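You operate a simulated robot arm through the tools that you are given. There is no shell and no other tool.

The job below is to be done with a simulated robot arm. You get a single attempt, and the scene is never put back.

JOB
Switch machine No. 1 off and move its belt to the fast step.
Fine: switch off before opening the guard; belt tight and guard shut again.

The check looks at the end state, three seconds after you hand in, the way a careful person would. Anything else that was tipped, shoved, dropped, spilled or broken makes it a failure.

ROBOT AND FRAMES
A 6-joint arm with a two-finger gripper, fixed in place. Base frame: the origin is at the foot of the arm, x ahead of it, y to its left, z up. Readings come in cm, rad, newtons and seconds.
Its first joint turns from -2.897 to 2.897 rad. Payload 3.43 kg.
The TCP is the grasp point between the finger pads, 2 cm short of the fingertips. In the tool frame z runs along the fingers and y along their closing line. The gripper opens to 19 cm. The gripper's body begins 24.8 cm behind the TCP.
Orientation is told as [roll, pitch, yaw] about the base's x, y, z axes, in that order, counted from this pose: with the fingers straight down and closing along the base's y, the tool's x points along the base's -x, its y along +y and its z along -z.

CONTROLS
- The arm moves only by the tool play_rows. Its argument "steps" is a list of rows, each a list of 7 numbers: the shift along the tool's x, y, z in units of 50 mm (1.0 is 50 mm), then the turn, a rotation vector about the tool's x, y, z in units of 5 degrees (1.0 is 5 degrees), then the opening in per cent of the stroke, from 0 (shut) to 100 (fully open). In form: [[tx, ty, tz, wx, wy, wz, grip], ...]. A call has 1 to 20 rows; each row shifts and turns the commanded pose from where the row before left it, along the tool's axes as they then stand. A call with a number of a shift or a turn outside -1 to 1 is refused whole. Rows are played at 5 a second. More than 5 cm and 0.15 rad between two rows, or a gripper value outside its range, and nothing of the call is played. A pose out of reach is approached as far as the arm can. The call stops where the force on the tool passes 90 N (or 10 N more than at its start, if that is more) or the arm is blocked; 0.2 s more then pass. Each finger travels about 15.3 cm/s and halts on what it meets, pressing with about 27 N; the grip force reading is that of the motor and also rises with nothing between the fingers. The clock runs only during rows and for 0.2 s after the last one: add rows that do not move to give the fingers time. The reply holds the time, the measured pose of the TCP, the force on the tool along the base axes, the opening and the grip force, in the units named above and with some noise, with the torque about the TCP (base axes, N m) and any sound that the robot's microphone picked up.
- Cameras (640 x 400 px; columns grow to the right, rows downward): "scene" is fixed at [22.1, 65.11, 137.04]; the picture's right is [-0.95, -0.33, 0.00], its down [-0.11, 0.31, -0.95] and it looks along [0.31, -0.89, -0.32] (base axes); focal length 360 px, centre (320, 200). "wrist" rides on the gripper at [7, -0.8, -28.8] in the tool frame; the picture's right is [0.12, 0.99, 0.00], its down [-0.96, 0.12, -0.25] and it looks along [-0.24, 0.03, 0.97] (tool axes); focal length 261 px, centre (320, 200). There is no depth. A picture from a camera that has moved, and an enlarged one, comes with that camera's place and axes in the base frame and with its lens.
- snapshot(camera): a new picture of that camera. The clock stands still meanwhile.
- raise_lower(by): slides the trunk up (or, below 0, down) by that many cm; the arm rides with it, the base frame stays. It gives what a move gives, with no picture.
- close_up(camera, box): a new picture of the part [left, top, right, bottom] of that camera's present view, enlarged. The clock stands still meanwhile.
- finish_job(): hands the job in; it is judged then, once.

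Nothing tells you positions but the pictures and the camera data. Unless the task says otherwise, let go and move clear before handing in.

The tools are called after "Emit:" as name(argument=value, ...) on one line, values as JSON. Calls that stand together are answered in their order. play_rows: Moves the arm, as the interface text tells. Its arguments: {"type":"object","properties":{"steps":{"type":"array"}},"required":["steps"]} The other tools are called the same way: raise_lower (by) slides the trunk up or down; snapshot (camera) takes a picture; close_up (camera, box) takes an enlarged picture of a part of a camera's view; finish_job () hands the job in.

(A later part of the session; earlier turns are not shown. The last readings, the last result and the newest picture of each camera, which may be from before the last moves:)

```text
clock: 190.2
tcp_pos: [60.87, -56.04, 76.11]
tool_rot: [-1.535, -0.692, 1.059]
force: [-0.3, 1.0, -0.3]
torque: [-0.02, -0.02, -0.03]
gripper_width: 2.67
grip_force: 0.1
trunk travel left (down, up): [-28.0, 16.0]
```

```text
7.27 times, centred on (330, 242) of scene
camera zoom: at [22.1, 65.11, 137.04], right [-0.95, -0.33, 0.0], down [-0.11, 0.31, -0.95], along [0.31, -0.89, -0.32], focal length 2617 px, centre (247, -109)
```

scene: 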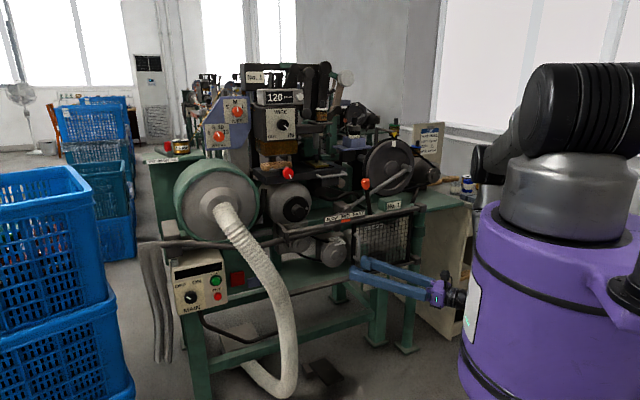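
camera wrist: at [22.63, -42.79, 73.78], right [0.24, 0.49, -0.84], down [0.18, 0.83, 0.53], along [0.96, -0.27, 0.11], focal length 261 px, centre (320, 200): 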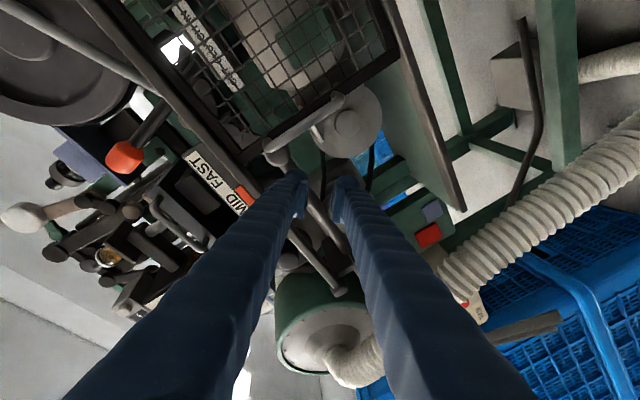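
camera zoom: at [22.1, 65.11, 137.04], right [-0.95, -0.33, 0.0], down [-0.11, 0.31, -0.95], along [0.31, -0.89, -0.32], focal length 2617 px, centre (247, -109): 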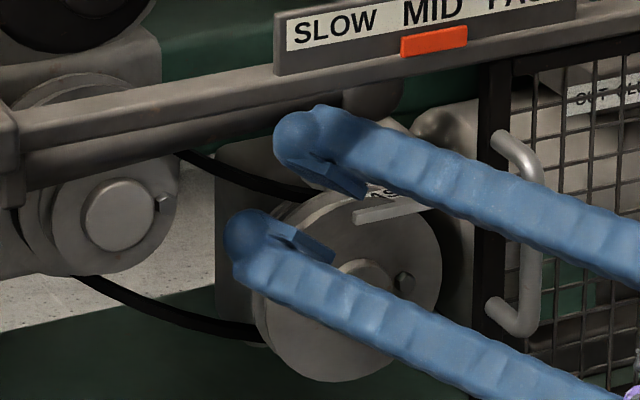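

Emit:
play_rows(steps=[[0, 0, 0.3, 0, 0, 0, 14], [0, 0, 0.3, 0, 0, 0, 14], [0, 0, 0.2, 0, 0, 0, 14], [0, 0, 0.2, 0, 0, 0, 14], [0, 0, 0, 0, 0, 0, 14]])

Emit:
close_up(camera="wrist", box=[240, 90, 400, 210])

Emit:
close_up(camera="scene", box=[295, 215, 365, 270])

```text
clock: 191.4
tcp_pos: [65.22, -58.33, 76.0]
tool_rot: [-1.535, -0.695, 1.058]
force: [-8.2, 6.0, 2.1]
torque: [-0.08, -0.06, -0.26]
gripper_width: 2.66
grip_force: 0.1
trunk travel left (down, up): [-28.0, 16.0]
```

```text
3.33 times, centred on (320, 150) of wrist
camera zoom: at [36.97, -49.98, 72.84], right [0.24, 0.49, -0.84], down [0.18, 0.83, 0.53], along [0.96, -0.27, 0.11], focal length 869 px, centre (320, 367)
```

zoom: 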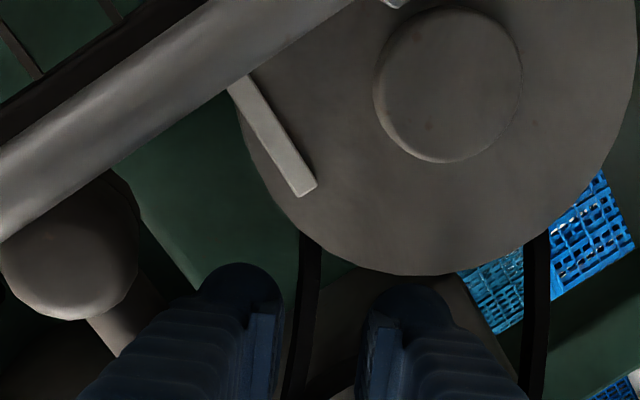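

```text
7.27 times, centred on (330, 242) of scene
camera zoom: at [22.1, 65.11, 137.04], right [-0.95, -0.33, 0.0], down [-0.11, 0.31, -0.95], along [0.31, -0.89, -0.32], focal length 2617 px, centre (247, -109)
```

zoom: 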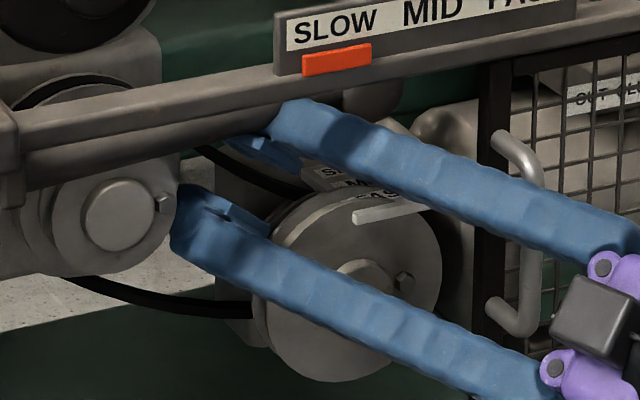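

The orange indicator jumped to SLOW: my fingertips pushed the belt back — so the upper run is physical and pushable. Let me look closely at what I'm touching.

Emit:
close_up(camera="scene", box=[310, 222, 350, 250])

Emit:
close_up(camera="wrist", box=[280, 130, 360, 200])

Emit:
snapshot(camera="wrist")

```text
14.29 times, centred on (330, 236) of scene
camera zoom: at [22.1, 65.11, 137.04], right [-0.95, -0.33, 0.0], down [-0.11, 0.31, -0.95], along [0.31, -0.89, -0.32], focal length 5141 px, centre (177, -314)
```

zoom: 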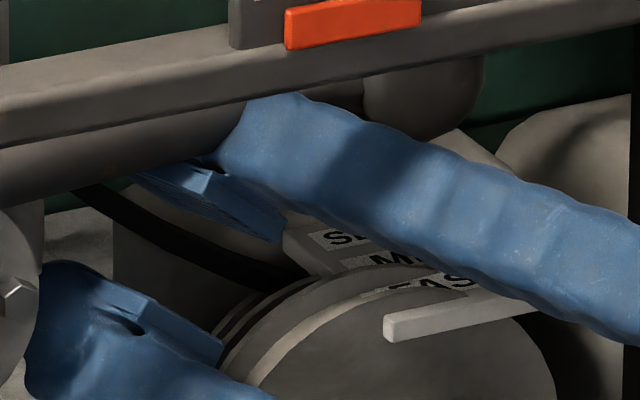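

```text
5.71 times, centred on (320, 165) of wrist
camera zoom: at [36.97, -49.98, 72.84], right [0.24, 0.49, -0.84], down [0.18, 0.83, 0.53], along [0.96, -0.27, 0.11], focal length 1489 px, centre (320, 400)
```

zoom: 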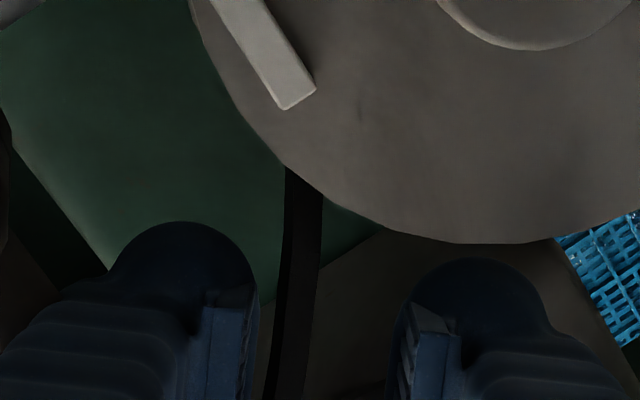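

```text
taken
camera wrist: at [36.97, -49.98, 72.84], right [0.24, 0.49, -0.84], down [0.18, 0.83, 0.53], along [0.96, -0.27, 0.11], focal length 261 px, centre (320, 200)
```

wrist: 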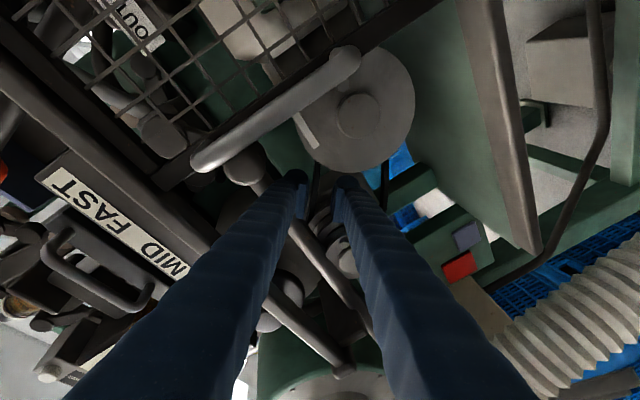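

The upper finger is just under the rod; the belt (now on SLOW) still appears between my fingers. I'll back off slightly, open a bit wider, re-centre on the strand and go deeper to grip it.

Emit:
play_rows(steps=[[0, 0, -0.25, 0, 0, 0, 17], [0, -0.06, 0, 0, 0, 0, 17], [0, 0, 0, 0, 0, 0, 17]])

Emit:
play_rows(steps=[[0, 0, 0.15, 0, 0, 0, 17], [0, 0, 0.15, 0, 0, 0, 17], [0, 0, 0.15, 0, 0, 0, 17]])

Emit:
close_up(camera="wrist", box=[280, 130, 360, 200])

Emit:
close_up(camera="scene", box=[300, 215, 360, 255])

```text
clock: 192.2
tcp_pos: [64.19, -57.87, 76.28]
tool_rot: [-1.534, -0.693, 1.057]
force: [-0.2, 0.0, -0.6]
torque: [-0.02, -0.01, 0.03]
gripper_width: 3.23
grip_force: 0.1
trunk travel left (down, up): [-28.0, 16.0]
```

```text
clock: 193.0
tcp_pos: [66.04, -59.09, 76.15]
tool_rot: [-1.536, -0.692, 1.057]
force: [-0.2, -0.5, -0.3]
torque: [0.0, 0.03, 0.01]
gripper_width: 3.21
grip_force: 0.0
trunk travel left (down, up): [-28.0, 16.0]
```

```text
5.71 times, centred on (320, 165) of wrist
camera zoom: at [37.7, -50.7, 73.13], right [0.24, 0.49, -0.84], down [0.18, 0.83, 0.53], along [0.96, -0.27, 0.11], focal length 1489 px, centre (320, 400)
```

zoom: 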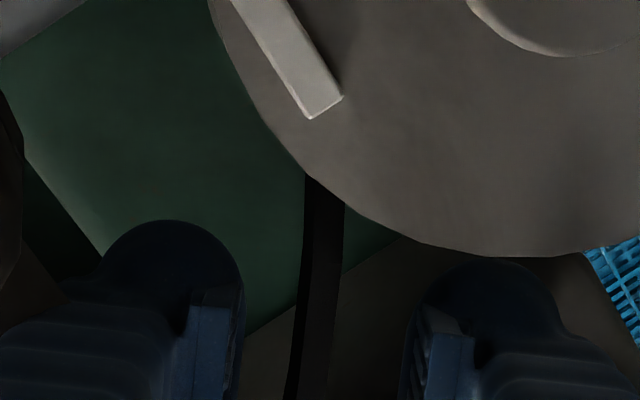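

```text
10.00 times, centred on (330, 235) of scene
camera zoom: at [22.1, 65.11, 137.04], right [-0.95, -0.33, 0.0], down [-0.11, 0.31, -0.95], along [0.31, -0.89, -0.32], focal length 3599 px, centre (220, -150)
```

zoom: 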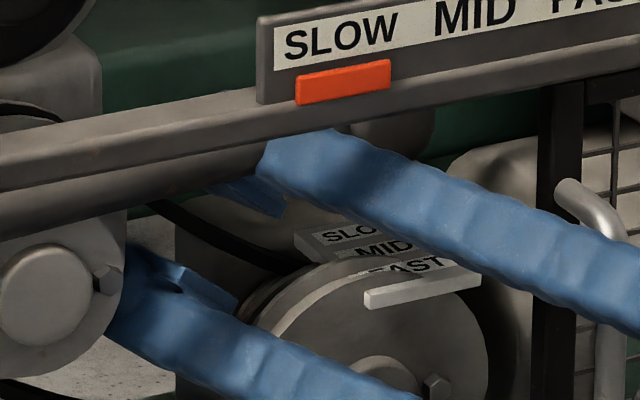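

No contact now, strand centred. Advance a bit more and close.

Emit:
play_rows(steps=[[0, 0, 0.14, 0, 0, 0, 17], [0, 0, 0.12, 0, 0, 0, 17], [0, 0, 0, 0, 0, 0, 17]])

Emit:
close_up(camera="scene", box=[300, 215, 360, 255])

```text
clock: 193.8
tcp_pos: [67.11, -59.69, 76.16]
tool_rot: [-1.536, -0.693, 1.058]
force: [1.5, -0.3, 0.4]
torque: [-0.04, -0.02, 0.0]
gripper_width: 3.22
grip_force: 0.1
trunk travel left (down, up): [-28.0, 16.0]
```

```text
10.00 times, centred on (330, 235) of scene
camera zoom: at [22.1, 65.11, 137.04], right [-0.95, -0.33, 0.0], down [-0.11, 0.31, -0.95], along [0.31, -0.89, -0.32], focal length 3599 px, centre (220, -150)
```

zoom: 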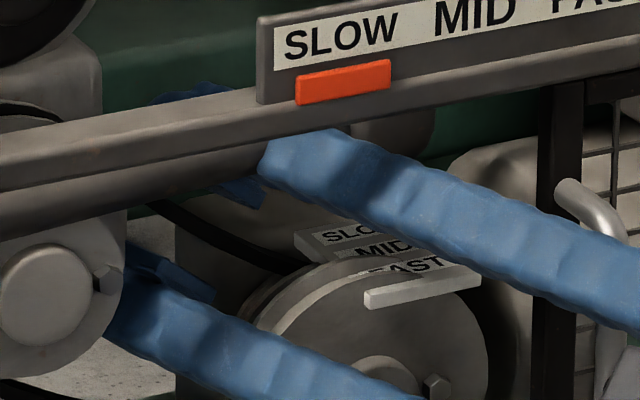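

Emit:
play_rows(steps=[[0, 0, 0, 0, 0, 0, 0], [0, 0, 0, 0, 0, 0, 0], [0, 0, 0, 0, 0, 0, 0]])

Emit:
close_up(camera="scene", box=[300, 215, 360, 255])

Emit:
close_up(camera="wrist", box=[280, 130, 360, 200])

```text
clock: 194.6
tcp_pos: [66.93, -59.97, 76.79]
tool_rot: [-1.55, -0.693, 1.061]
force: [-23.6, -27.4, 39.8]
torque: [-1.26, 1.15, -0.09]
gripper_width: 1.05
grip_force: 43.5
trunk travel left (down, up): [-28.0, 16.0]
```

```text
10.00 times, centred on (330, 235) of scene
camera zoom: at [22.1, 65.11, 137.04], right [-0.95, -0.33, 0.0], down [-0.11, 0.31, -0.95], along [0.31, -0.89, -0.32], focal length 3599 px, centre (220, -150)
```

zoom: 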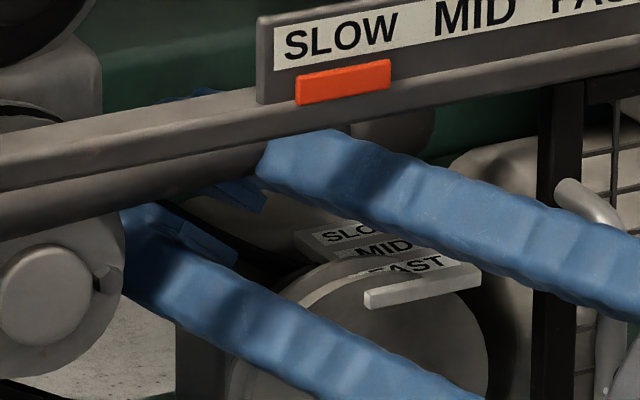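

```text
5.71 times, centred on (320, 165) of wrist
camera zoom: at [38.56, -51.57, 73.45], right [0.25, 0.48, -0.84], down [0.18, 0.83, 0.53], along [0.95, -0.28, 0.12], focal length 1489 px, centre (320, 400)
```

zoom: 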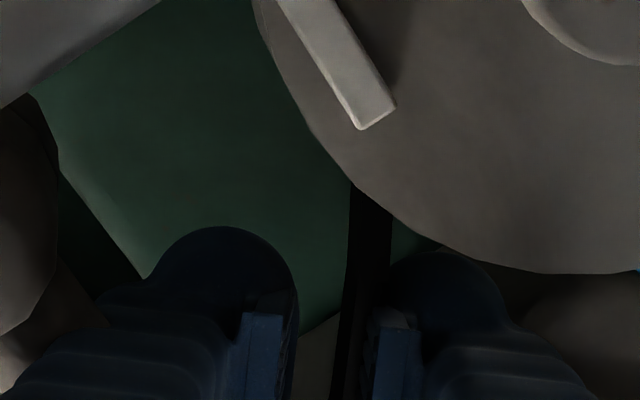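

Gripped something 1.05 cm thick, but off-centre (large sideways force). I'll shift the hand toward the load to centre the grip.

Emit:
play_rows(steps=[[0, -0.06, 0, 0, 0, 0, 0], [0, -0.06, 0, 0, 0, 0, 0], [0, 0, 0, 0, 0, 0, 0]])

Emit:
close_up(camera="wrist", box=[280, 130, 360, 200])

```text
clock: 195.4
tcp_pos: [66.81, -59.98, 76.79]
tool_rot: [-1.54, -0.695, 1.06]
force: [-17.3, -18.5, 22.5]
torque: [-1.25, 1.01, 0.17]
gripper_width: 1.06
grip_force: 43.9
trunk travel left (down, up): [-28.0, 16.0]
```

```text
5.71 times, centred on (320, 165) of wrist
camera zoom: at [38.39, -51.58, 73.68], right [0.24, 0.49, -0.84], down [0.18, 0.83, 0.53], along [0.95, -0.28, 0.11], focal length 1489 px, centre (320, 400)
```

zoom: 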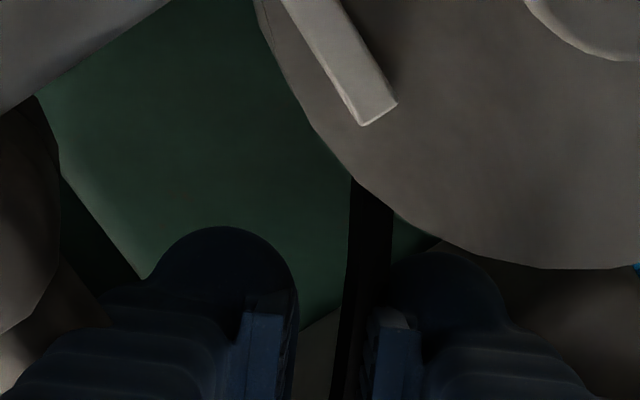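

The width stays at 1.06, so the belt is truly gripped. Relieve the rest of the side load, then pull forward one step and check.

Emit:
play_rows(steps=[[0, -0.09, 0, 0, 0, 0, 0], [0, -0.09, 0, 0, 0, 0, 0], [0, 0, 0, 0, 0, 0, 0]])

Emit:
play_rows(steps=[[-0.022, 0.018, -0.09, 0, 0, 0, 0], [-0.022, 0.018, -0.09, 0, 0, 0, 0], [0, 0, 0, 0, 0, 0, 0]])

Emit:
close_up(camera="scene", box=[290, 205, 370, 265])

```text
clock: 196.2
tcp_pos: [67.01, -60.15, 76.92]
tool_rot: [-1.526, -0.695, 1.055]
force: [6.7, 5.7, -15.8]
torque: [-1.07, 0.92, 0.33]
gripper_width: 1.03
grip_force: 43.8
trunk travel left (down, up): [-28.0, 16.0]
```

```text
clock: 197.0
tcp_pos: [66.32, -59.61, 76.97]
tool_rot: [-1.524, -0.695, 1.055]
force: [17.6, 18.4, -38.8]
torque: [-0.96, 0.94, 0.18]
gripper_width: 1.02
grip_force: 44.5
trunk travel left (down, up): [-28.0, 16.0]
```

```text
6.67 times, centred on (330, 235) of scene
camera zoom: at [22.1, 65.11, 137.04], right [-0.95, -0.33, 0.0], down [-0.11, 0.31, -0.95], along [0.31, -0.89, -0.32], focal length 2399 px, centre (253, -33)
```

zoom: 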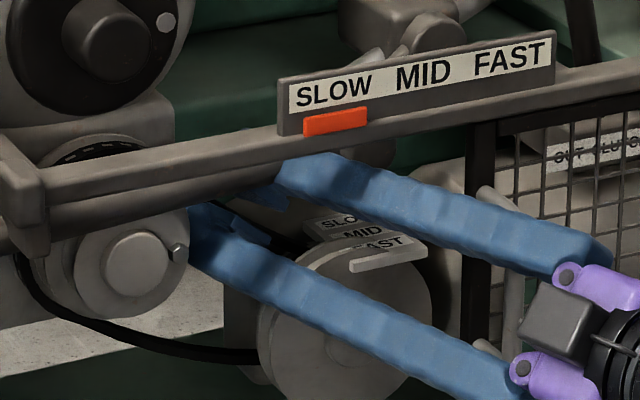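

It's following. Correct the side load and keep pulling forward.

Emit:
play_rows(steps=[[0, 0.08, 0, 0, 0, 0, 0], [-0.022, 0.025, -0.096, 0, 0, 0, 0], [-0.022, 0.025, -0.096, 0, 0, 0, 0], [-0.022, 0.02, -0.096, 0, 0, 0, 0], [0, 0, 0, 0, 0, 0, 0]])

Emit:
close_up(camera="scene", box=[290, 205, 370, 265])

```text
clock: 198.2
tcp_pos: [65.27, -58.54, 76.82]
tool_rot: [-1.53, -0.692, 1.054]
force: [9.2, 7.7, -26.6]
torque: [-1.06, 0.98, 0.1]
gripper_width: 1.04
grip_force: 44.1
trunk travel left (down, up): [-28.0, 16.0]
```

```text
6.67 times, centred on (330, 235) of scene
camera zoom: at [22.1, 65.11, 137.04], right [-0.95, -0.33, 0.0], down [-0.11, 0.31, -0.95], along [0.31, -0.89, -0.32], focal length 2399 px, centre (253, -33)
```

zoom: 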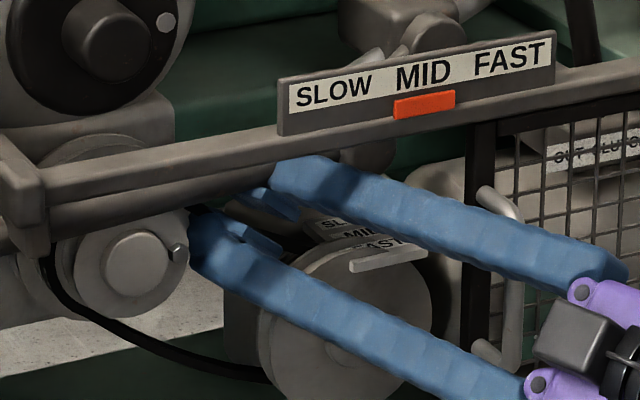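

The indicator moved to MID — it works. Continue pulling forward to FAST.

Emit:
play_rows(steps=[[-0.022, 0.03, -0.096, 0, 0, 0, 0], [-0.022, 0.025, -0.096, 0, 0, 0, 0], [-0.022, 0.02, -0.096, 0, 0, 0, 0], [-0.022, 0.02, -0.096, 0, 0, 0, 0], [0, 0, 0, 0, 0, 0, 0]])

Emit:
close_up(camera="scene", box=[290, 205, 370, 265])

```text
clock: 199.4
tcp_pos: [64.02, -57.36, 76.88]
tool_rot: [-1.536, -0.691, 1.058]
force: [52.1, -27.5, -24.0]
torque: [-0.98, 0.97, -0.02]
gripper_width: 1.04
grip_force: 44.1
trunk travel left (down, up): [-28.0, 16.0]
```

```text
6.67 times, centred on (330, 235) of scene
camera zoom: at [22.1, 65.11, 137.04], right [-0.95, -0.33, 0.0], down [-0.11, 0.31, -0.95], along [0.31, -0.89, -0.32], focal length 2399 px, centre (253, -33)
```

zoom: 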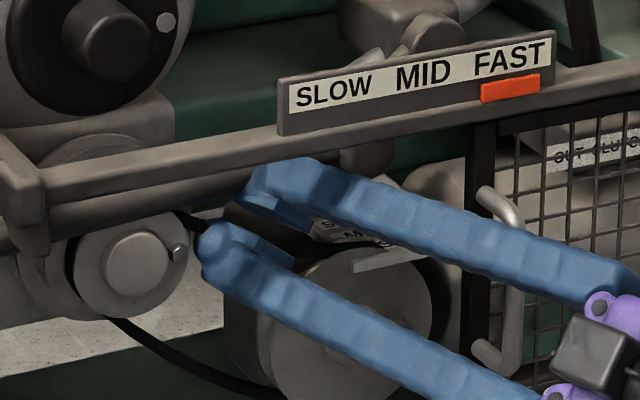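

The indicator is at FAST and I'm against the end stop. Relieve the pull slightly, open, and withdraw straight out.

Emit:
play_rows(steps=[[0.01, 0.03, 0.05, 0, 0, 0, 0], [0, 0, 0, 0, 0, 0, 0], [0, 0, 0, 0, 0, 0, 15], [0, 0, 0, 0, 0, 0, 17], [0, 0, 0, 0, 0, 0, 17]])

Emit:
play_rows(steps=[[0, 0.03, -0.3, 0, 0, 0, 17], [0, 0, -0.6, 0, 0, 0, 17], [0, 0, -0.8, 0, 0, 0, 17], [0, 0, -0.8, 0, 0, 0, 17]])

Emit:
snapshot(camera="scene")

Emit:
close_up(camera="scene", box=[285, 205, 375, 275])

```text
clock: 200.6
tcp_pos: [63.95, -56.98, 76.86]
tool_rot: [-1.535, -0.692, 1.058]
force: [0.1, -0.2, 0.0]
torque: [0.02, 0.01, 0.04]
gripper_width: 3.22
grip_force: 0.0
trunk travel left (down, up): [-28.0, 16.0]
```

```text
clock: 201.6
tcp_pos: [52.92, -50.77, 76.91]
tool_rot: [-1.534, -0.693, 1.062]
force: [0.8, 0.7, -0.6]
torque: [0.02, -0.02, 0.0]
gripper_width: 3.22
grip_force: 0.1
trunk travel left (down, up): [-28.0, 16.0]
```

```text
taken
```

scene: 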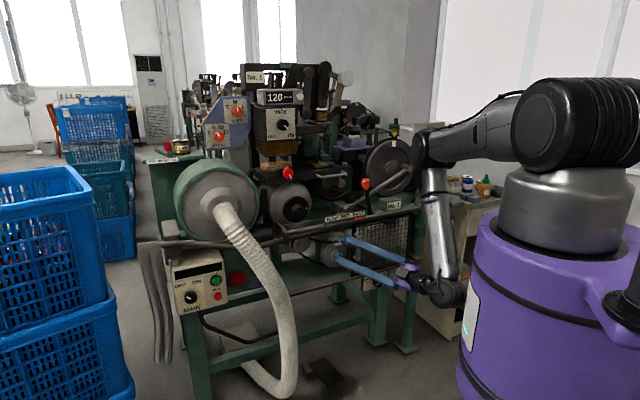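

```text
5.71 times, centred on (330, 240) of scene
camera zoom: at [22.1, 65.11, 137.04], right [-0.95, -0.33, 0.0], down [-0.11, 0.31, -0.95], along [0.31, -0.89, -0.32], focal length 2056 px, centre (263, -29)
```

zoom: 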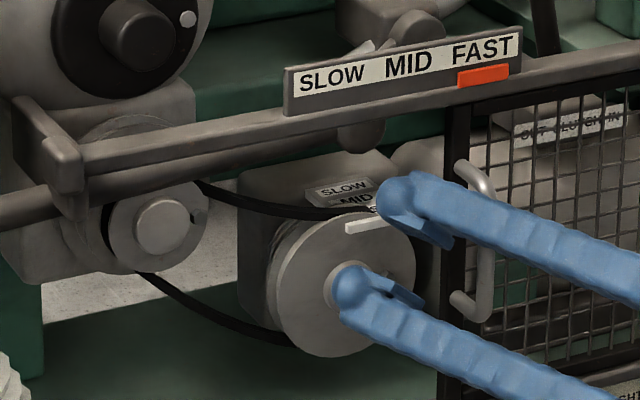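

The belt sits on the front step and the indicator reads FAST. Now I go back to the tension knob: back off, roll upright, lower the trunk, and move right.

Emit:
play_rows(steps=[[0, 0, -0.8, 0, 0, -1, 31], [0, 0, 0, 0, 0, -1, 31], [0, 0, 0, 0, 0, -1, 31], [0, 0, 0, 0, 0, -1, 31], [0, 0, 0, 0, 0, -1, 31], [0, 0, 0, 0, 0, -1, 31], [0, 0, 0, 0, 0, -1, 31], [0, 0, 0, 0, 0, -1, 31], [0, 0, 0, 0, 0, -1, 31], [0, 0, 0, 0, 0, -1, 31], [0, 0, 0, 0, 0, -1, 31], [0, 0, 0, 0, 0, -1, 31], [0, 0, 0, 0, 0, -1, 31], [0, 0, 0, 0, 0, -1, 31], [0, 0, 0, 0, 0, -1, 31], [0, 0, 0, 0, 0, -1, 31], [0, 0, 0, 0, 0, -1, 31], [0, 0, 0, 0, 0, -1, 31], [0, 0, 0, 0, 0, -1, 31], [0, 0, 0, 0, 0, -1, 31]])

Emit:
play_rows(steps=[[0, 0, 0, 0, 0, -1, 31], [0, 0, 0, 0, 0, -1, 31], [0, 0, 0, 0, 0, -1, 31], [0, 0, 0, 0, 0, -1, 31], [0, 0, 0, 0, 0, -1, 31], [0, 0, 0, 0, 0, -1, 31], [0, 0, 0, 1, 0, 0, 31], [0, 0, 0, 1, 0, 0, 31], [0, 0, 0, 0.9, 0, 0, 31]])

Emit:
snapshot(camera="wrist")

```text
clock: 205.8
tcp_pos: [49.5, -49.18, 77.23]
tool_rot: [-1.51, 1.054, 1.141]
force: [-0.6, -0.4, -0.6]
torque: [0.03, 0.0, 0.03]
gripper_width: 5.9
grip_force: 0.1
trunk travel left (down, up): [-28.0, 16.0]
```

```text
clock: 207.8
tcp_pos: [49.45, -49.23, 77.26]
tool_rot: [-0.071, 1.543, 2.833]
force: [-0.4, 0.3, 0.0]
torque: [0.0, 0.01, 0.05]
gripper_width: 5.89
grip_force: 0.2
trunk travel left (down, up): [-28.0, 16.0]
```

```text
taken
camera wrist: at [21.83, -41.74, 84.97], right [-0.23, -0.97, 0.12], down [-0.29, -0.05, -0.96], along [0.93, -0.25, -0.27], focal length 261 px, centre (320, 200)
```

wrist: 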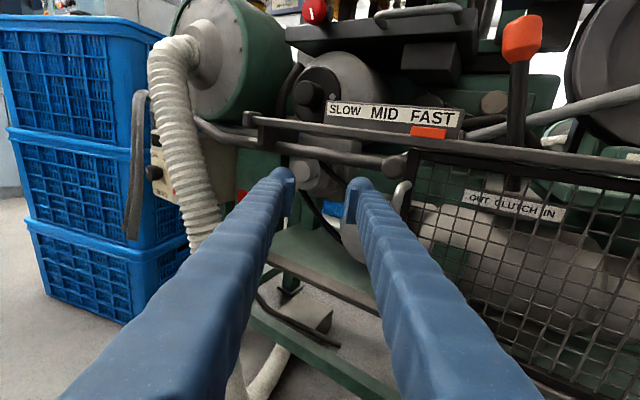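

Emit:
play_rows(steps=[[0, 0.652, -0.5, 0, 0.3, 0, 31], [0, 0.652, -0.5, 0, 0, 0, 31], [0, 0.652, -0.5, 0, 0, 0, 31], [0, 0.652, -0.5, 0, 0, 0, 31], [0, 0.652, -0.5, 0, 0, 0, 31]])

Emit:
raise_lower(by=-20)

Emit:
snapshot(camera="wrist")

```text
clock: 209.0
tcp_pos: [33.35, -62.21, 77.43]
tool_rot: [-1.582, 1.567, 1.323]
force: [0.1, -0.5, 0.5]
torque: [-0.01, 0.0, -0.01]
gripper_width: 5.91
grip_force: 0.0
trunk travel left (down, up): [-28.0, 16.0]
```

```text
clock: 211.2
tcp_pos: [33.34, -62.18, 57.31]
tool_rot: [-1.553, 1.569, 1.35]
force: [0.2, -1.3, -0.6]
torque: [0.01, -0.04, 0.0]
gripper_width: 5.91
grip_force: 0.0
trunk travel left (down, up): [-8.0, 36.0]
```

```text
taken
camera wrist: at [5.59, -54.64, 64.35], right [-0.23, -0.97, 0.12], down [-0.27, -0.05, -0.96], along [0.93, -0.26, -0.25], focal length 261 px, centre (320, 200)
```

wrist: 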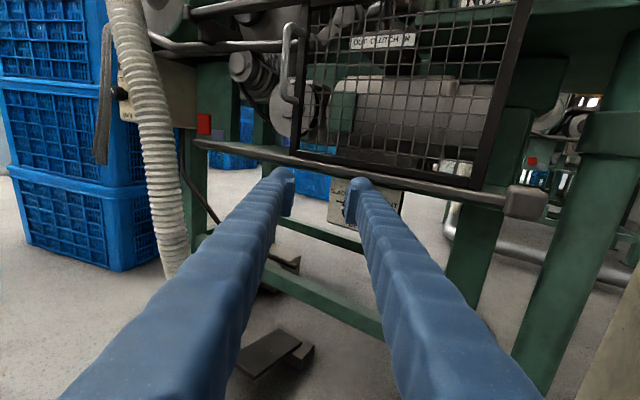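

Emit:
play_rows(steps=[[-0.38, 0.205, 0.415, 0, 0, 0, 31], [-0.38, 0.205, 0.415, 0, 0, 0, 31], [0, 0, 0, -1, 0, 0, 31], [0, 0, 0, -1, 0, 0, 31], [0, 0, 0, -1, 0, 0, 31], [0, 0, 0, -1, 0, 0, 31], [0, 0, 0, -1, 0, 0, 31], [0, 0, 0, -1, 0, 0, 31], [0, 0, 0, -0.25, 0, 0, 31], [0, 0, 0, 0, 0, 0, 31]])

Emit:
close_up(camera="wrist", box=[240, 100, 400, 220])

```text
clock: 213.4
tcp_pos: [36.96, -65.12, 53.45]
tool_rot: [-0.805, 1.569, 1.552]
force: [0.4, 0.4, 0.3]
torque: [0.01, 0.0, -0.02]
gripper_width: 5.88
grip_force: 0.1
trunk travel left (down, up): [-8.0, 36.0]
```

```text
3.33 times, centred on (320, 160) of wrist
camera zoom: at [17.17, -44.25, 60.58], right [-0.7, -0.7, 0.12], down [-0.26, 0.09, -0.96], along [0.67, -0.7, -0.25], focal length 869 px, centre (320, 333)
```

zoom: 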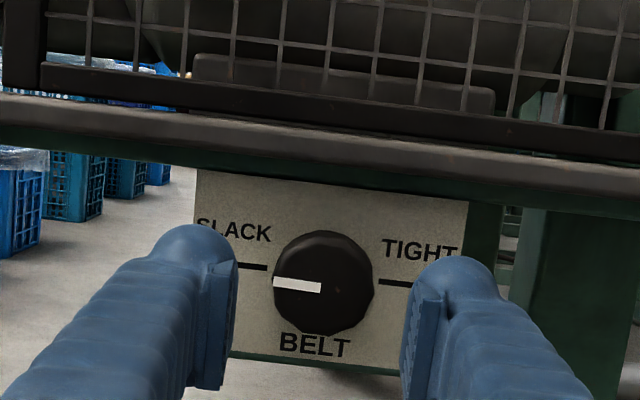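

Perfectly aligned again, pointer at SLACK. Roll −25°, advance, grip, and turn clockwise in strokes.

Emit:
play_rows(steps=[[0, 0.02, 0, 0, 0, -1, 31], [0, 0, 0, 0, 0, -1, 31], [0, 0, 0, 0, 0, -1, 31], [0, 0, 0, 0, 0, -1, 31], [0, 0, 0, 0, 0, -1, 31], [0, 0, 0.4, 0, 0, 0, 31], [0, 0, 0.4, 0, 0, 0, 31], [0, 0, 0.34, 0, 0, 0, 31], [0, 0, 0, 0, 0, 0, 31], [0, 0, 0, 0, 0, 0, 0], [0, 0, 0, 0, 0, 0, 0], [0, 0, 0, 0, 0, 0, 0]])

Emit:
close_up(camera="wrist", box=[240, 100, 400, 220])

```text
clock: 215.6
tcp_pos: [40.24, -68.74, 52.84]
tool_rot: [1.544, 1.147, -2.388]
force: [-44.7, 40.2, 5.7]
torque: [-0.47, -0.47, 0.14]
gripper_width: 0.58
grip_force: 34.0
trunk travel left (down, up): [-8.0, 36.0]
stopped in row 11: the force on the tool passed its limit at 112 N (the readings are from after the stop); the commanded pose is now the measured one
```

```text
3.33 times, centred on (320, 160) of wrist
camera zoom: at [22.58, -45.72, 59.27], right [-0.6, -0.61, 0.52], down [-0.54, -0.17, -0.83], along [0.59, -0.78, -0.22], focal length 869 px, centre (320, 333)
```

zoom: 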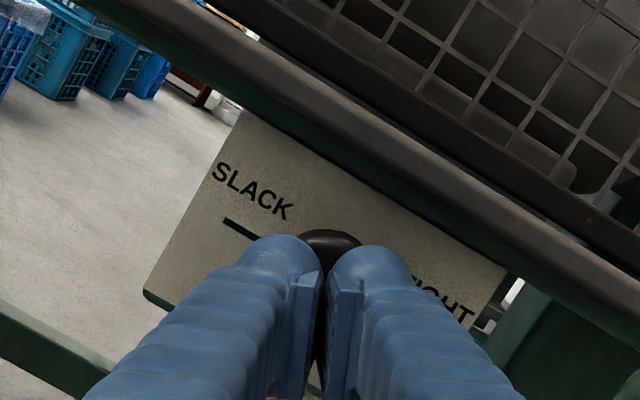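

The fingers slid off the knob front — too shallow. Open, back off, check, and re-approach slightly deeper.

Emit:
play_rows(steps=[[0, 0, -0.1, 0, 0, 0, 31], [0, 0, -0.5, 0, 0, 0, 31], [0, 0, -0.3, 0, 0, 0, 31], [0, 0, 0, 0, 0, 0, 31]])

Emit:
close_up(camera="wrist", box=[240, 100, 400, 220])

```text
clock: 216.6
tcp_pos: [37.31, -65.66, 53.02]
tool_rot: [1.546, 1.143, -2.381]
force: [0.2, -0.4, 0.2]
torque: [0.02, -0.01, 0.03]
gripper_width: 5.93
grip_force: 0.1
trunk travel left (down, up): [-8.0, 36.0]
```

```text
3.33 times, centred on (320, 160) of wrist
camera zoom: at [19.63, -42.8, 59.24], right [-0.6, -0.61, 0.52], down [-0.54, -0.17, -0.82], along [0.59, -0.78, -0.22], focal length 869 px, centre (320, 333)
```

zoom: 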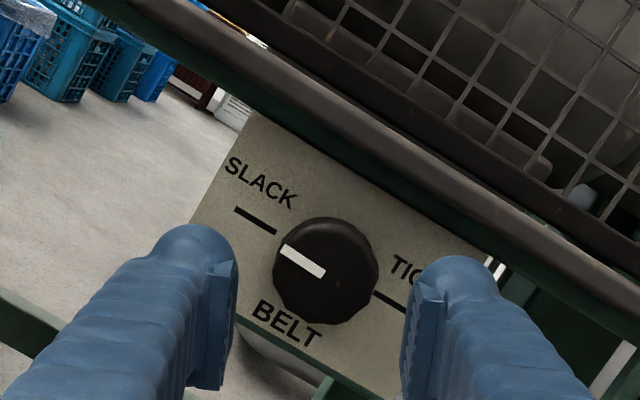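

Emit:
play_rows(steps=[[0.12, 0.05, 0.4, 0, 0, 0, 31], [0, 0, 0.4, 0, 0, 0, 31], [0, 0, 0.2, 0, 0, 0, 31], [0, 0, 0.18, 0, 0, 0, 31], [0, 0, 0, 0, 0, 0, 31]])

Emit:
close_up(camera="wrist", box=[240, 100, 400, 220])

```text
clock: 217.8
tcp_pos: [41.52, -69.71, 53.35]
tool_rot: [1.545, 1.143, -2.382]
force: [-0.1, 0.3, 0.3]
torque: [-0.01, -0.01, -0.01]
gripper_width: 5.88
grip_force: 0.0
trunk travel left (down, up): [-8.0, 36.0]
```

```text
3.33 times, centred on (320, 160) of wrist
camera zoom: at [23.84, -46.82, 59.7], right [-0.6, -0.61, 0.52], down [-0.54, -0.17, -0.82], along [0.59, -0.78, -0.22], focal length 869 px, centre (320, 333)
```

zoom: 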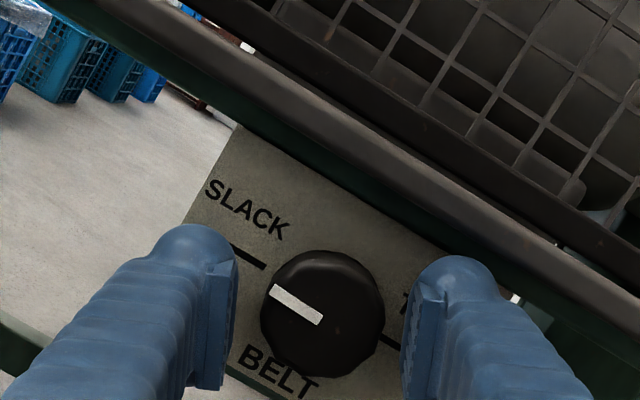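

Emit:
play_rows(steps=[[0, 0, 0, 0, 0, 0, 0], [0, 0, 0, 0, 0, 0, 0], [0, 0, 0, 0, 0, 0, 0]])

Emit:
play_rows(steps=[[0, 0, 0, 0, 0, 1, 0], [0, 0, 0, 0, 0, 1, 0], [0, 0, 0, 0, 0, 1, 0], [0, 0, 0, 0, 0, 1, 0], [0, 0, 0, 0, 0, 1, 0], [0, 0, 0, 0, 0, 1, 0], [0, 0, 0, 0, 0, 1, 0], [0, 0, 0, 0, 0, 1, 0], [0, 0, 0, 0, 0, 1, 0], [0, 0, 0, 0, 0, 1, 0], [0, 0, 0, 0, 0, 0, 31], [0, 0, 0, 0, 0, 0, 31]])

Emit:
close_up(camera="wrist", box=[240, 100, 400, 220])

```text
clock: 218.6
tcp_pos: [41.52, -69.88, 53.33]
tool_rot: [1.55, 1.142, -2.38]
force: [-0.7, -6.1, 0.7]
torque: [0.07, -0.03, -0.09]
gripper_width: 4.02
grip_force: 45.2
trunk travel left (down, up): [-8.0, 36.0]
```

```text
clock: 221.2
tcp_pos: [41.49, -69.93, 53.62]
tool_rot: [-1.549, 1.125, 0.802]
force: [-0.6, 0.0, 0.7]
torque: [0.0, 0.02, 0.01]
gripper_width: 5.89
grip_force: 0.0
trunk travel left (down, up): [-8.0, 36.0]
```

```text
3.33 times, centred on (320, 160) of wrist
camera zoom: at [19.6, -51.16, 60.53], right [-0.67, -0.67, -0.32], down [0.04, 0.4, -0.92], along [0.74, -0.63, -0.24], focal length 869 px, centre (320, 333)
```

zoom: 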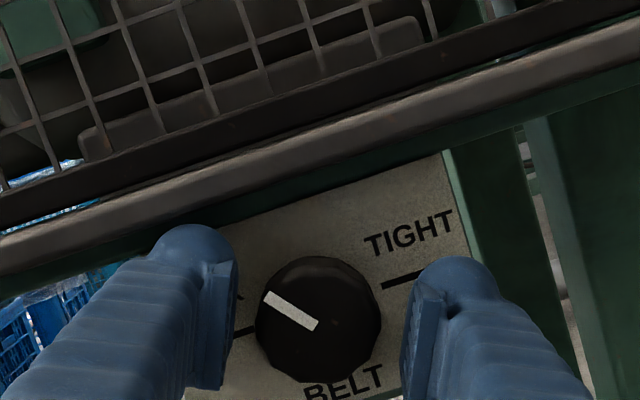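

The knob turned 50° clockwise. Continue with the next strokes.

Emit:
play_rows(steps=[[0, 0, 0, 0, 0, -1, 31], [0, 0, 0, 0, 0, -1, 31], [0, 0, 0, 0, 0, -1, 31], [0, 0, 0, 0, 0, -1, 31], [0, 0, 0, 0, 0, -1, 31], [0, 0, 0, 0, 0, -1, 31], [0, 0, 0, 0, 0, -1, 31], [0, 0, 0, 0, 0, -1, 31], [0, 0, 0, 0, 0, -1, 31], [0, 0, 0, 0, 0, -1, 31], [0, 0, 0, 0, 0, 0, 0], [0, 0, 0, 0, 0, 0, 0], [0, 0, 0, 0, 0, 0, 0]])

Emit:
play_rows(steps=[[0, 0, 0, 0, 0, 1, 0], [0, 0, 0, 0, 0, 1, 0], [0, 0, 0, 0, 0, 1, 0], [0, 0, 0, 0, 0, 1, 0], [0, 0, 0, 0, 0, 1, 0], [0, 0, 0, 0, 0, 1, 0], [0, 0, 0, 0, 0, 1, 0], [0, 0, 0, 0, 0, 1, 0], [0, 0, 0, 0, 0, 1, 0], [0, 0, 0, 0, 0, 1, 0], [0, 0, 0, 0, 0, 0, 31], [0, 0, 0, 0, 0, 0, 31]])

Emit:
close_up(camera="wrist", box=[240, 100, 400, 220])

```text
clock: 224.0
tcp_pos: [41.6, -69.8, 53.41]
tool_rot: [1.546, 1.143, -2.381]
force: [8.1, 4.2, -1.9]
torque: [-0.02, -0.02, 0.18]
gripper_width: 4.07
grip_force: 44.9
trunk travel left (down, up): [-8.0, 36.0]
```

```text
clock: 226.6
tcp_pos: [41.46, -69.93, 53.6]
tool_rot: [-1.549, 1.125, 0.8]
force: [0.5, -0.1, -0.5]
torque: [0.0, -0.01, -0.02]
gripper_width: 5.88
grip_force: 0.0
trunk travel left (down, up): [-8.0, 36.0]
```

```text
3.33 times, centred on (320, 160) of wrist
camera zoom: at [19.6, -51.29, 60.61], right [-0.67, -0.67, -0.32], down [0.04, 0.4, -0.92], along [0.74, -0.63, -0.24], focal length 869 px, centre (320, 333)
```

zoom: 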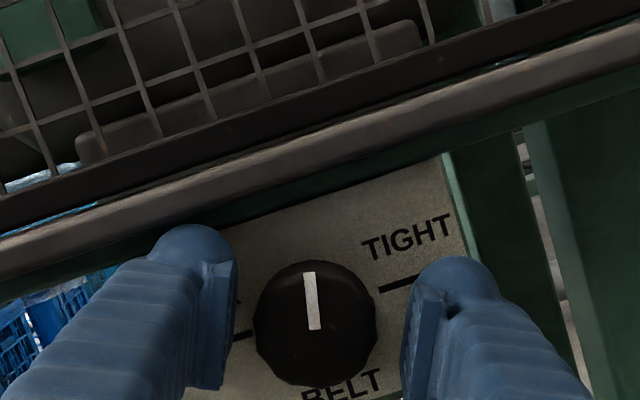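

Emit:
play_rows(steps=[[0, 0, 0, 0, 0, -1, 31], [0, 0, 0, 0, 0, -1, 31], [0, 0, 0, 0, 0, -1, 31], [0, 0, 0, 0, 0, -1, 31], [0, 0, 0, 0, 0, -1, 31], [0, 0, 0, 0, 0, -1, 31], [0, 0, 0, 0, 0, -1, 31], [0, 0, 0, 0, 0, -1, 31], [0, 0, 0, 0, 0, -1, 31], [0, 0, 0, 0, 0, -1, 31], [0, 0, 0, 0, 0, 0, 0], [0, 0, 0, 0, 0, 0, 0], [0, 0, 0, 0, 0, 0, 0]])

Emit:
play_rows(steps=[[0, 0, 0, 0, 0, 1, 0], [0, 0, 0, 0, 0, 1, 0], [0, 0, 0, 0, 0, 1, 0], [0, 0, 0, 0, 0, 1, 0], [0, 0, 0, 0, 0, 1, 0], [0, 0, 0, 0, 0, 1, 0], [0, 0, 0, 0, 0, 1, 0], [0, 0, 0, 0, 0, 1, 0], [0, 0, 0, 0, 0, 1, 0], [0, 0, 0, 0, 0, 1, 0], [0, 0, 0, 0, 0, 0, 31], [0, 0, 0, 0, 0, 0, 31]])

Emit:
play_rows(steps=[[0, 0, 0, 0, 0, -1, 31], [0, 0, 0, 0, 0, -1, 31], [0, 0, 0, 0, 0, -1, 31], [0, 0, 0, 0, 0, -1, 31], [0, 0, 0, 0, 0, -1, 31], [0, 0, 0, 0, 0, -1, 31], [0, 0, 0, 0, 0, -1, 31], [0, 0, 0, 0, 0, -1, 31], [0, 0, 0, 0, 0, -1, 31], [0, 0, 0, 0, 0, -1, 31], [0, 0, 0, 0, 0, 0, 0], [0, 0, 0, 0, 0, 0, 0], [0, 0, 0, 0, 0, 0, 0]])

Emit:
close_up(camera="wrist", box=[240, 100, 400, 220])

```text
clock: 229.4
tcp_pos: [41.59, -69.88, 53.54]
tool_rot: [1.548, 1.143, -2.381]
force: [1.2, 0.2, -0.6]
torque: [-0.02, 0.06, 0.0]
gripper_width: 4.06
grip_force: 44.8
trunk travel left (down, up): [-8.0, 36.0]
```

```text
clock: 232.0
tcp_pos: [41.59, -69.85, 53.37]
tool_rot: [-1.546, 1.127, 0.802]
force: [0.3, 0.9, -0.3]
torque: [-0.01, 0.02, 0.0]
gripper_width: 5.9
grip_force: 0.1
trunk travel left (down, up): [-8.0, 36.0]
```

```text
clock: 234.8
tcp_pos: [41.5, -69.9, 53.49]
tool_rot: [1.546, 1.143, -2.382]
force: [1.7, 2.3, -1.1]
torque: [0.01, -0.03, 0.03]
gripper_width: 4.06
grip_force: 45.3
trunk travel left (down, up): [-8.0, 36.0]
```

```text
3.33 times, centred on (320, 160) of wrist
camera zoom: at [23.89, -46.92, 59.82], right [-0.6, -0.61, 0.52], down [-0.54, -0.17, -0.82], along [0.59, -0.78, -0.22], focal length 869 px, centre (320, 333)
```

zoom: 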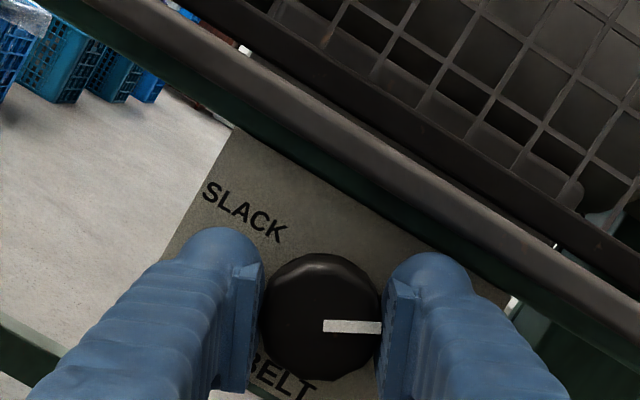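

About 32° more to TIGHT.

Emit:
play_rows(steps=[[0, 0, 0, 0, 0, 1, 0], [0, 0, 0, 0, 0, 1, 0], [0, 0, 0, 0, 0, 1, 0], [0, 0, 0, 0, 0, 1, 0], [0, 0, 0, 0, 0, 1, 0], [0, 0, 0, 0, 0, 1, 0], [0, 0, 0, 0, 0, 0.5, 0]])

Emit:
play_rows(steps=[[0, 0, 0, 0, 0, 0, 31], [0, 0, 0, 0, 0, 0, 31], [0, 0, -0.5, 0, 0, 0, 31], [0, 0, -0.7, 0, 0, 0, 31], [0, 0, 0, 0, 0, -1, 31], [0, 0, 0, 0, 0, -0.7, 31]])

Emit:
close_up(camera="wrist", box=[240, 100, 400, 220])

Emit:
close_up(camera="scene", box=[280, 205, 380, 285])

```text
clock: 236.4
tcp_pos: [41.52, -69.83, 53.53]
tool_rot: [-1.498, 1.433, 0.854]
force: [7.4, 1.6, -3.3]
torque: [-0.28, 0.31, 0.11]
gripper_width: 4.02
grip_force: 45.1
trunk travel left (down, up): [-8.0, 36.0]
```

```text
clock: 237.8
tcp_pos: [37.16, -65.58, 53.61]
tool_rot: [0.776, 1.557, 3.129]
force: [0.5, 0.0, 0.5]
torque: [-0.03, 0.02, -0.01]
gripper_width: 5.88
grip_force: 0.1
trunk travel left (down, up): [-8.0, 36.0]
```

```text
3.33 times, centred on (320, 160) of wrist
camera zoom: at [17.59, -44.58, 60.89], right [-0.7, -0.7, 0.13], down [-0.27, 0.09, -0.96], along [0.66, -0.71, -0.26], focal length 869 px, centre (320, 333)
```

zoom: 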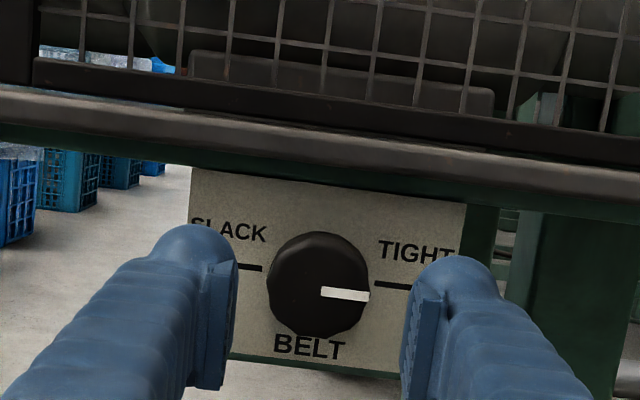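

```text
5.00 times, centred on (330, 245) of scene
camera zoom: at [22.1, 65.11, 137.04], right [-0.95, -0.33, 0.0], down [-0.11, 0.31, -0.95], along [0.31, -0.89, -0.32], focal length 1800 px, centre (270, -25)
```

zoom: 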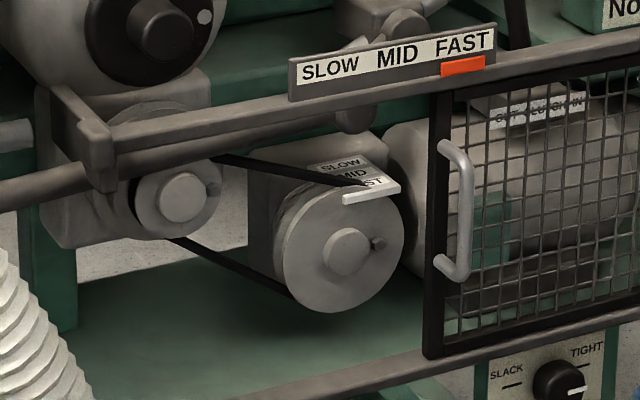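

The belt is straight and tight on the FAST step, pointer on TIGHT. Now to close the guard: turn to heading −15°, rise to handle height, and line up with the handle.

Emit:
play_rows(steps=[[0, 0, -0.4, 0, 0, 0.2, 27], [0, 0, 0, 1, 0, 0, 27], [0, 0, 0, 1, 0, 0, 27], [0, 0, 0, 1, 0, 0, 27], [0, 0, 0, 1, 0, 0, 27], [0, 0, 0, 1, 0, 0, 27], [0, 0, 0, 1, 0, 0, 27]])

Emit:
raise_lower(by=21)

Emit:
play_rows(steps=[[0, -0.85, 0, 0, 0, 0, 27], [0, -0.6, 0, 0, 0, 0, 27], [0, 0, 0, 0, 0, 0, 27]])

Emit:
snapshot(camera="wrist")

Emit:
close_up(camera="wrist", box=[240, 100, 400, 220])

```text
clock: 239.4
tcp_pos: [35.87, -64.16, 53.58]
tool_rot: [-1.24, 1.558, 1.638]
force: [-0.1, 0.1, 1.2]
torque: [-0.02, 0.03, 0.0]
gripper_width: 5.11
grip_force: 0.1
trunk travel left (down, up): [-8.0, 36.0]
```

```text
clock: 241.7
tcp_pos: [35.95, -64.23, 74.54]
tool_rot: [-1.254, 1.557, 1.623]
force: [0.5, -0.5, 0.5]
torque: [-0.03, 0.0, -0.01]
gripper_width: 5.14
grip_force: 0.0
trunk travel left (down, up): [-29.0, 15.0]
```

```text
clock: 242.4
tcp_pos: [37.81, -57.23, 74.72]
tool_rot: [-1.256, 1.559, 1.622]
force: [0.2, 0.1, 0.6]
torque: [0.04, 0.04, -0.02]
gripper_width: 5.13
grip_force: 0.1
trunk travel left (down, up): [-29.0, 15.0]
```

```text
taken
camera wrist: at [10.29, -48.97, 81.9], right [-0.26, -0.96, 0.11], down [-0.27, -0.03, -0.96], along [0.93, -0.28, -0.25], focal length 261 px, centre (320, 200)
```

wrist: 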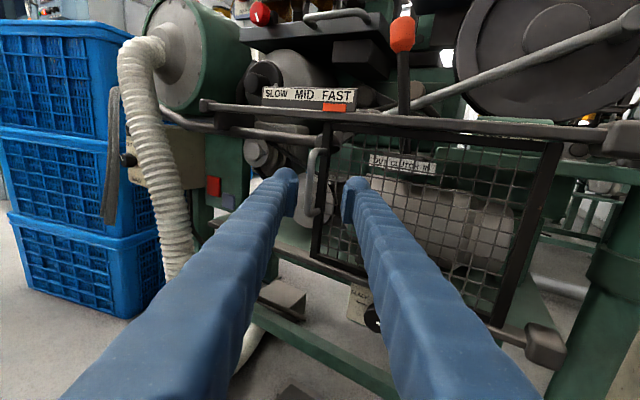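

```text
3.33 times, centred on (320, 160) of wrist
camera zoom: at [10.29, -48.97, 81.9], right [-0.26, -0.96, 0.11], down [-0.27, -0.03, -0.96], along [0.93, -0.28, -0.25], focal length 869 px, centre (320, 333)
```

zoom: 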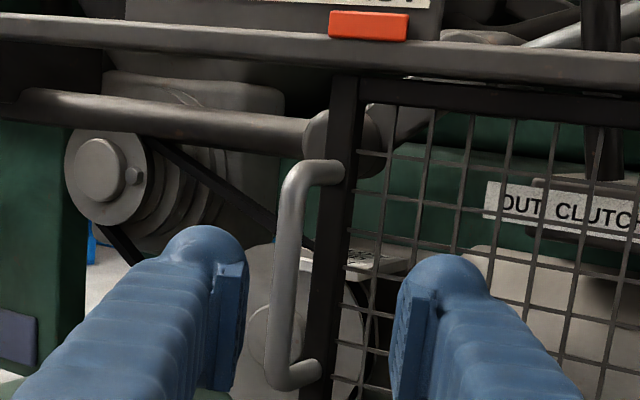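

The handle is just left of centre. I'll shift left 1.2 cm, narrow the opening, and approach.

Emit:
play_rows(steps=[[0, -0.24, 0.4, 0, 0, 0, 19], [0, 0, 0.5, 0, 0, 0, 19], [0, 0, 0.4, 0, 0, 0, 19], [0, 0, 0, 0, 0, 0, 19]])

Emit:
close_up(camera="wrist", box=[240, 100, 400, 220])

```text
clock: 243.4
tcp_pos: [44.55, -57.81, 74.64]
tool_rot: [-1.224, 1.556, 1.652]
force: [1.0, 0.5, -0.2]
torque: [0.01, -0.01, -0.01]
gripper_width: 3.6
grip_force: 0.0
trunk travel left (down, up): [-29.0, 15.0]
```

```text
3.33 times, centred on (320, 160) of wrist
camera zoom: at [16.92, -49.55, 81.9], right [-0.26, -0.96, 0.11], down [-0.27, -0.03, -0.96], along [0.93, -0.28, -0.25], focal length 869 px, centre (320, 333)
```

zoom: 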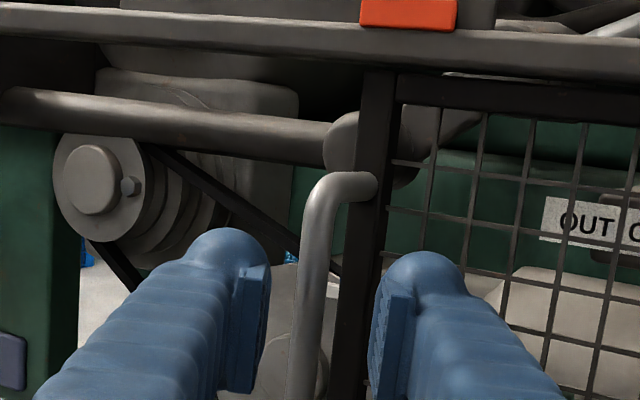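

Bar is centred. Advance 4.5 cm and close.

Emit:
play_rows(steps=[[0, 0, 0.4, 0, 0, 0, 19], [0, 0, 0.3, 0, 0, 0, 19], [0, 0, 0.2, 0, 0, 0, 19], [0, 0, 0, 0, 0, 0, 19]])

Emit:
close_up(camera="wrist", box=[240, 100, 400, 220])

```text
clock: 244.4
tcp_pos: [48.7, -58.83, 74.86]
tool_rot: [-1.28, 1.555, 1.596]
force: [-16.7, 15.4, -0.1]
torque: [0.07, -0.22, -0.5]
gripper_width: 3.07
grip_force: 0.1
trunk travel left (down, up): [-29.0, 15.0]
```

```text
3.33 times, centred on (320, 160) of wrist
camera zoom: at [21.12, -50.63, 81.96], right [-0.26, -0.96, 0.11], down [-0.27, -0.03, -0.96], along [0.93, -0.28, -0.25], focal length 869 px, centre (320, 333)
```

zoom: 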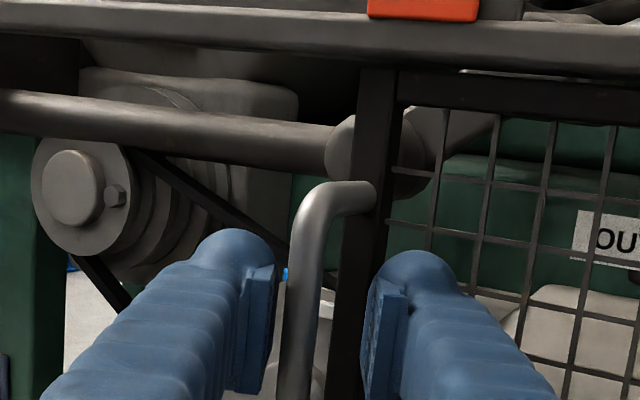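

The right fingertip touches the door frame; ease back 0.6 cm and close.

Emit:
play_rows(steps=[[0, -0.03, -0.12, 0, 0, 0, 19], [0, 0, 0, 0, 0, 0, 0], [0, 0, 0, 0, 0, 0, 0], [0, 0, 0, 0, 0, 0, 0]])

Emit:
close_up(camera="wrist", box=[240, 100, 400, 220])

```text
clock: 245.4
tcp_pos: [48.39, -58.65, 74.8]
tool_rot: [-1.234, 1.559, 1.641]
force: [10.8, -8.9, 3.3]
torque: [-1.09, 0.38, -0.01]
gripper_width: 0.85
grip_force: 42.6
trunk travel left (down, up): [-29.0, 15.0]
```

```text
3.33 times, centred on (320, 160) of wrist
camera zoom: at [20.78, -50.38, 81.95], right [-0.26, -0.96, 0.11], down [-0.27, -0.04, -0.96], along [0.93, -0.28, -0.25], focal length 869 px, centre (320, 333)
```

zoom: 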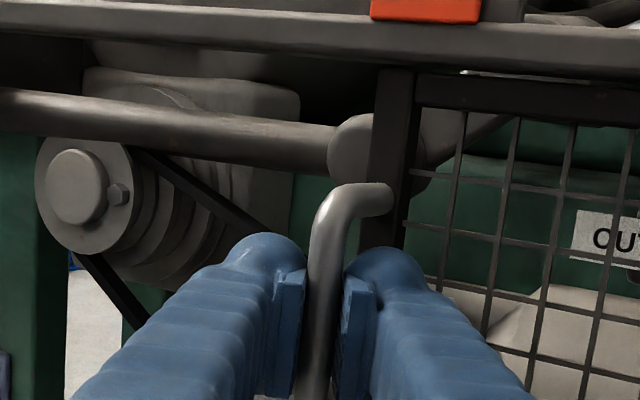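

Gripped. Slide the guard left, first a short distance to check forces.

Emit:
play_rows(steps=[[0, -0.2175, 0.12, 0, 0, 0, 0], [0, -0.2175, 0.123, 0, 0, 0, 0], [0, -0.2175, 0.123, 0, 0, 0, 0]])

Emit:
close_up(camera="scene", box=[270, 200, 430, 300])

```text
clock: 246.2
tcp_pos: [50.93, -56.03, 74.85]
tool_rot: [-1.386, 1.559, 1.491]
force: [10.5, -7.6, 12.8]
torque: [-0.89, 0.56, 0.04]
gripper_width: 0.82
grip_force: 42.0
trunk travel left (down, up): [-29.0, 15.0]
```

```text
4.00 times, centred on (350, 250) of scene
camera zoom: at [22.1, 65.11, 137.04], right [-0.95, -0.33, 0.0], down [-0.11, 0.31, -0.95], along [0.31, -0.89, -0.32], focal length 1440 px, centre (200, 0)
```

zoom: 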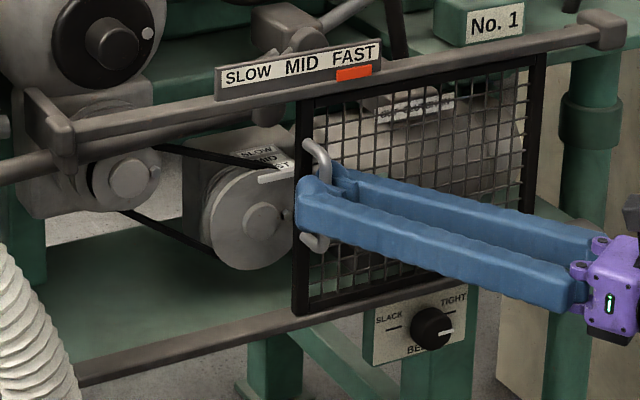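

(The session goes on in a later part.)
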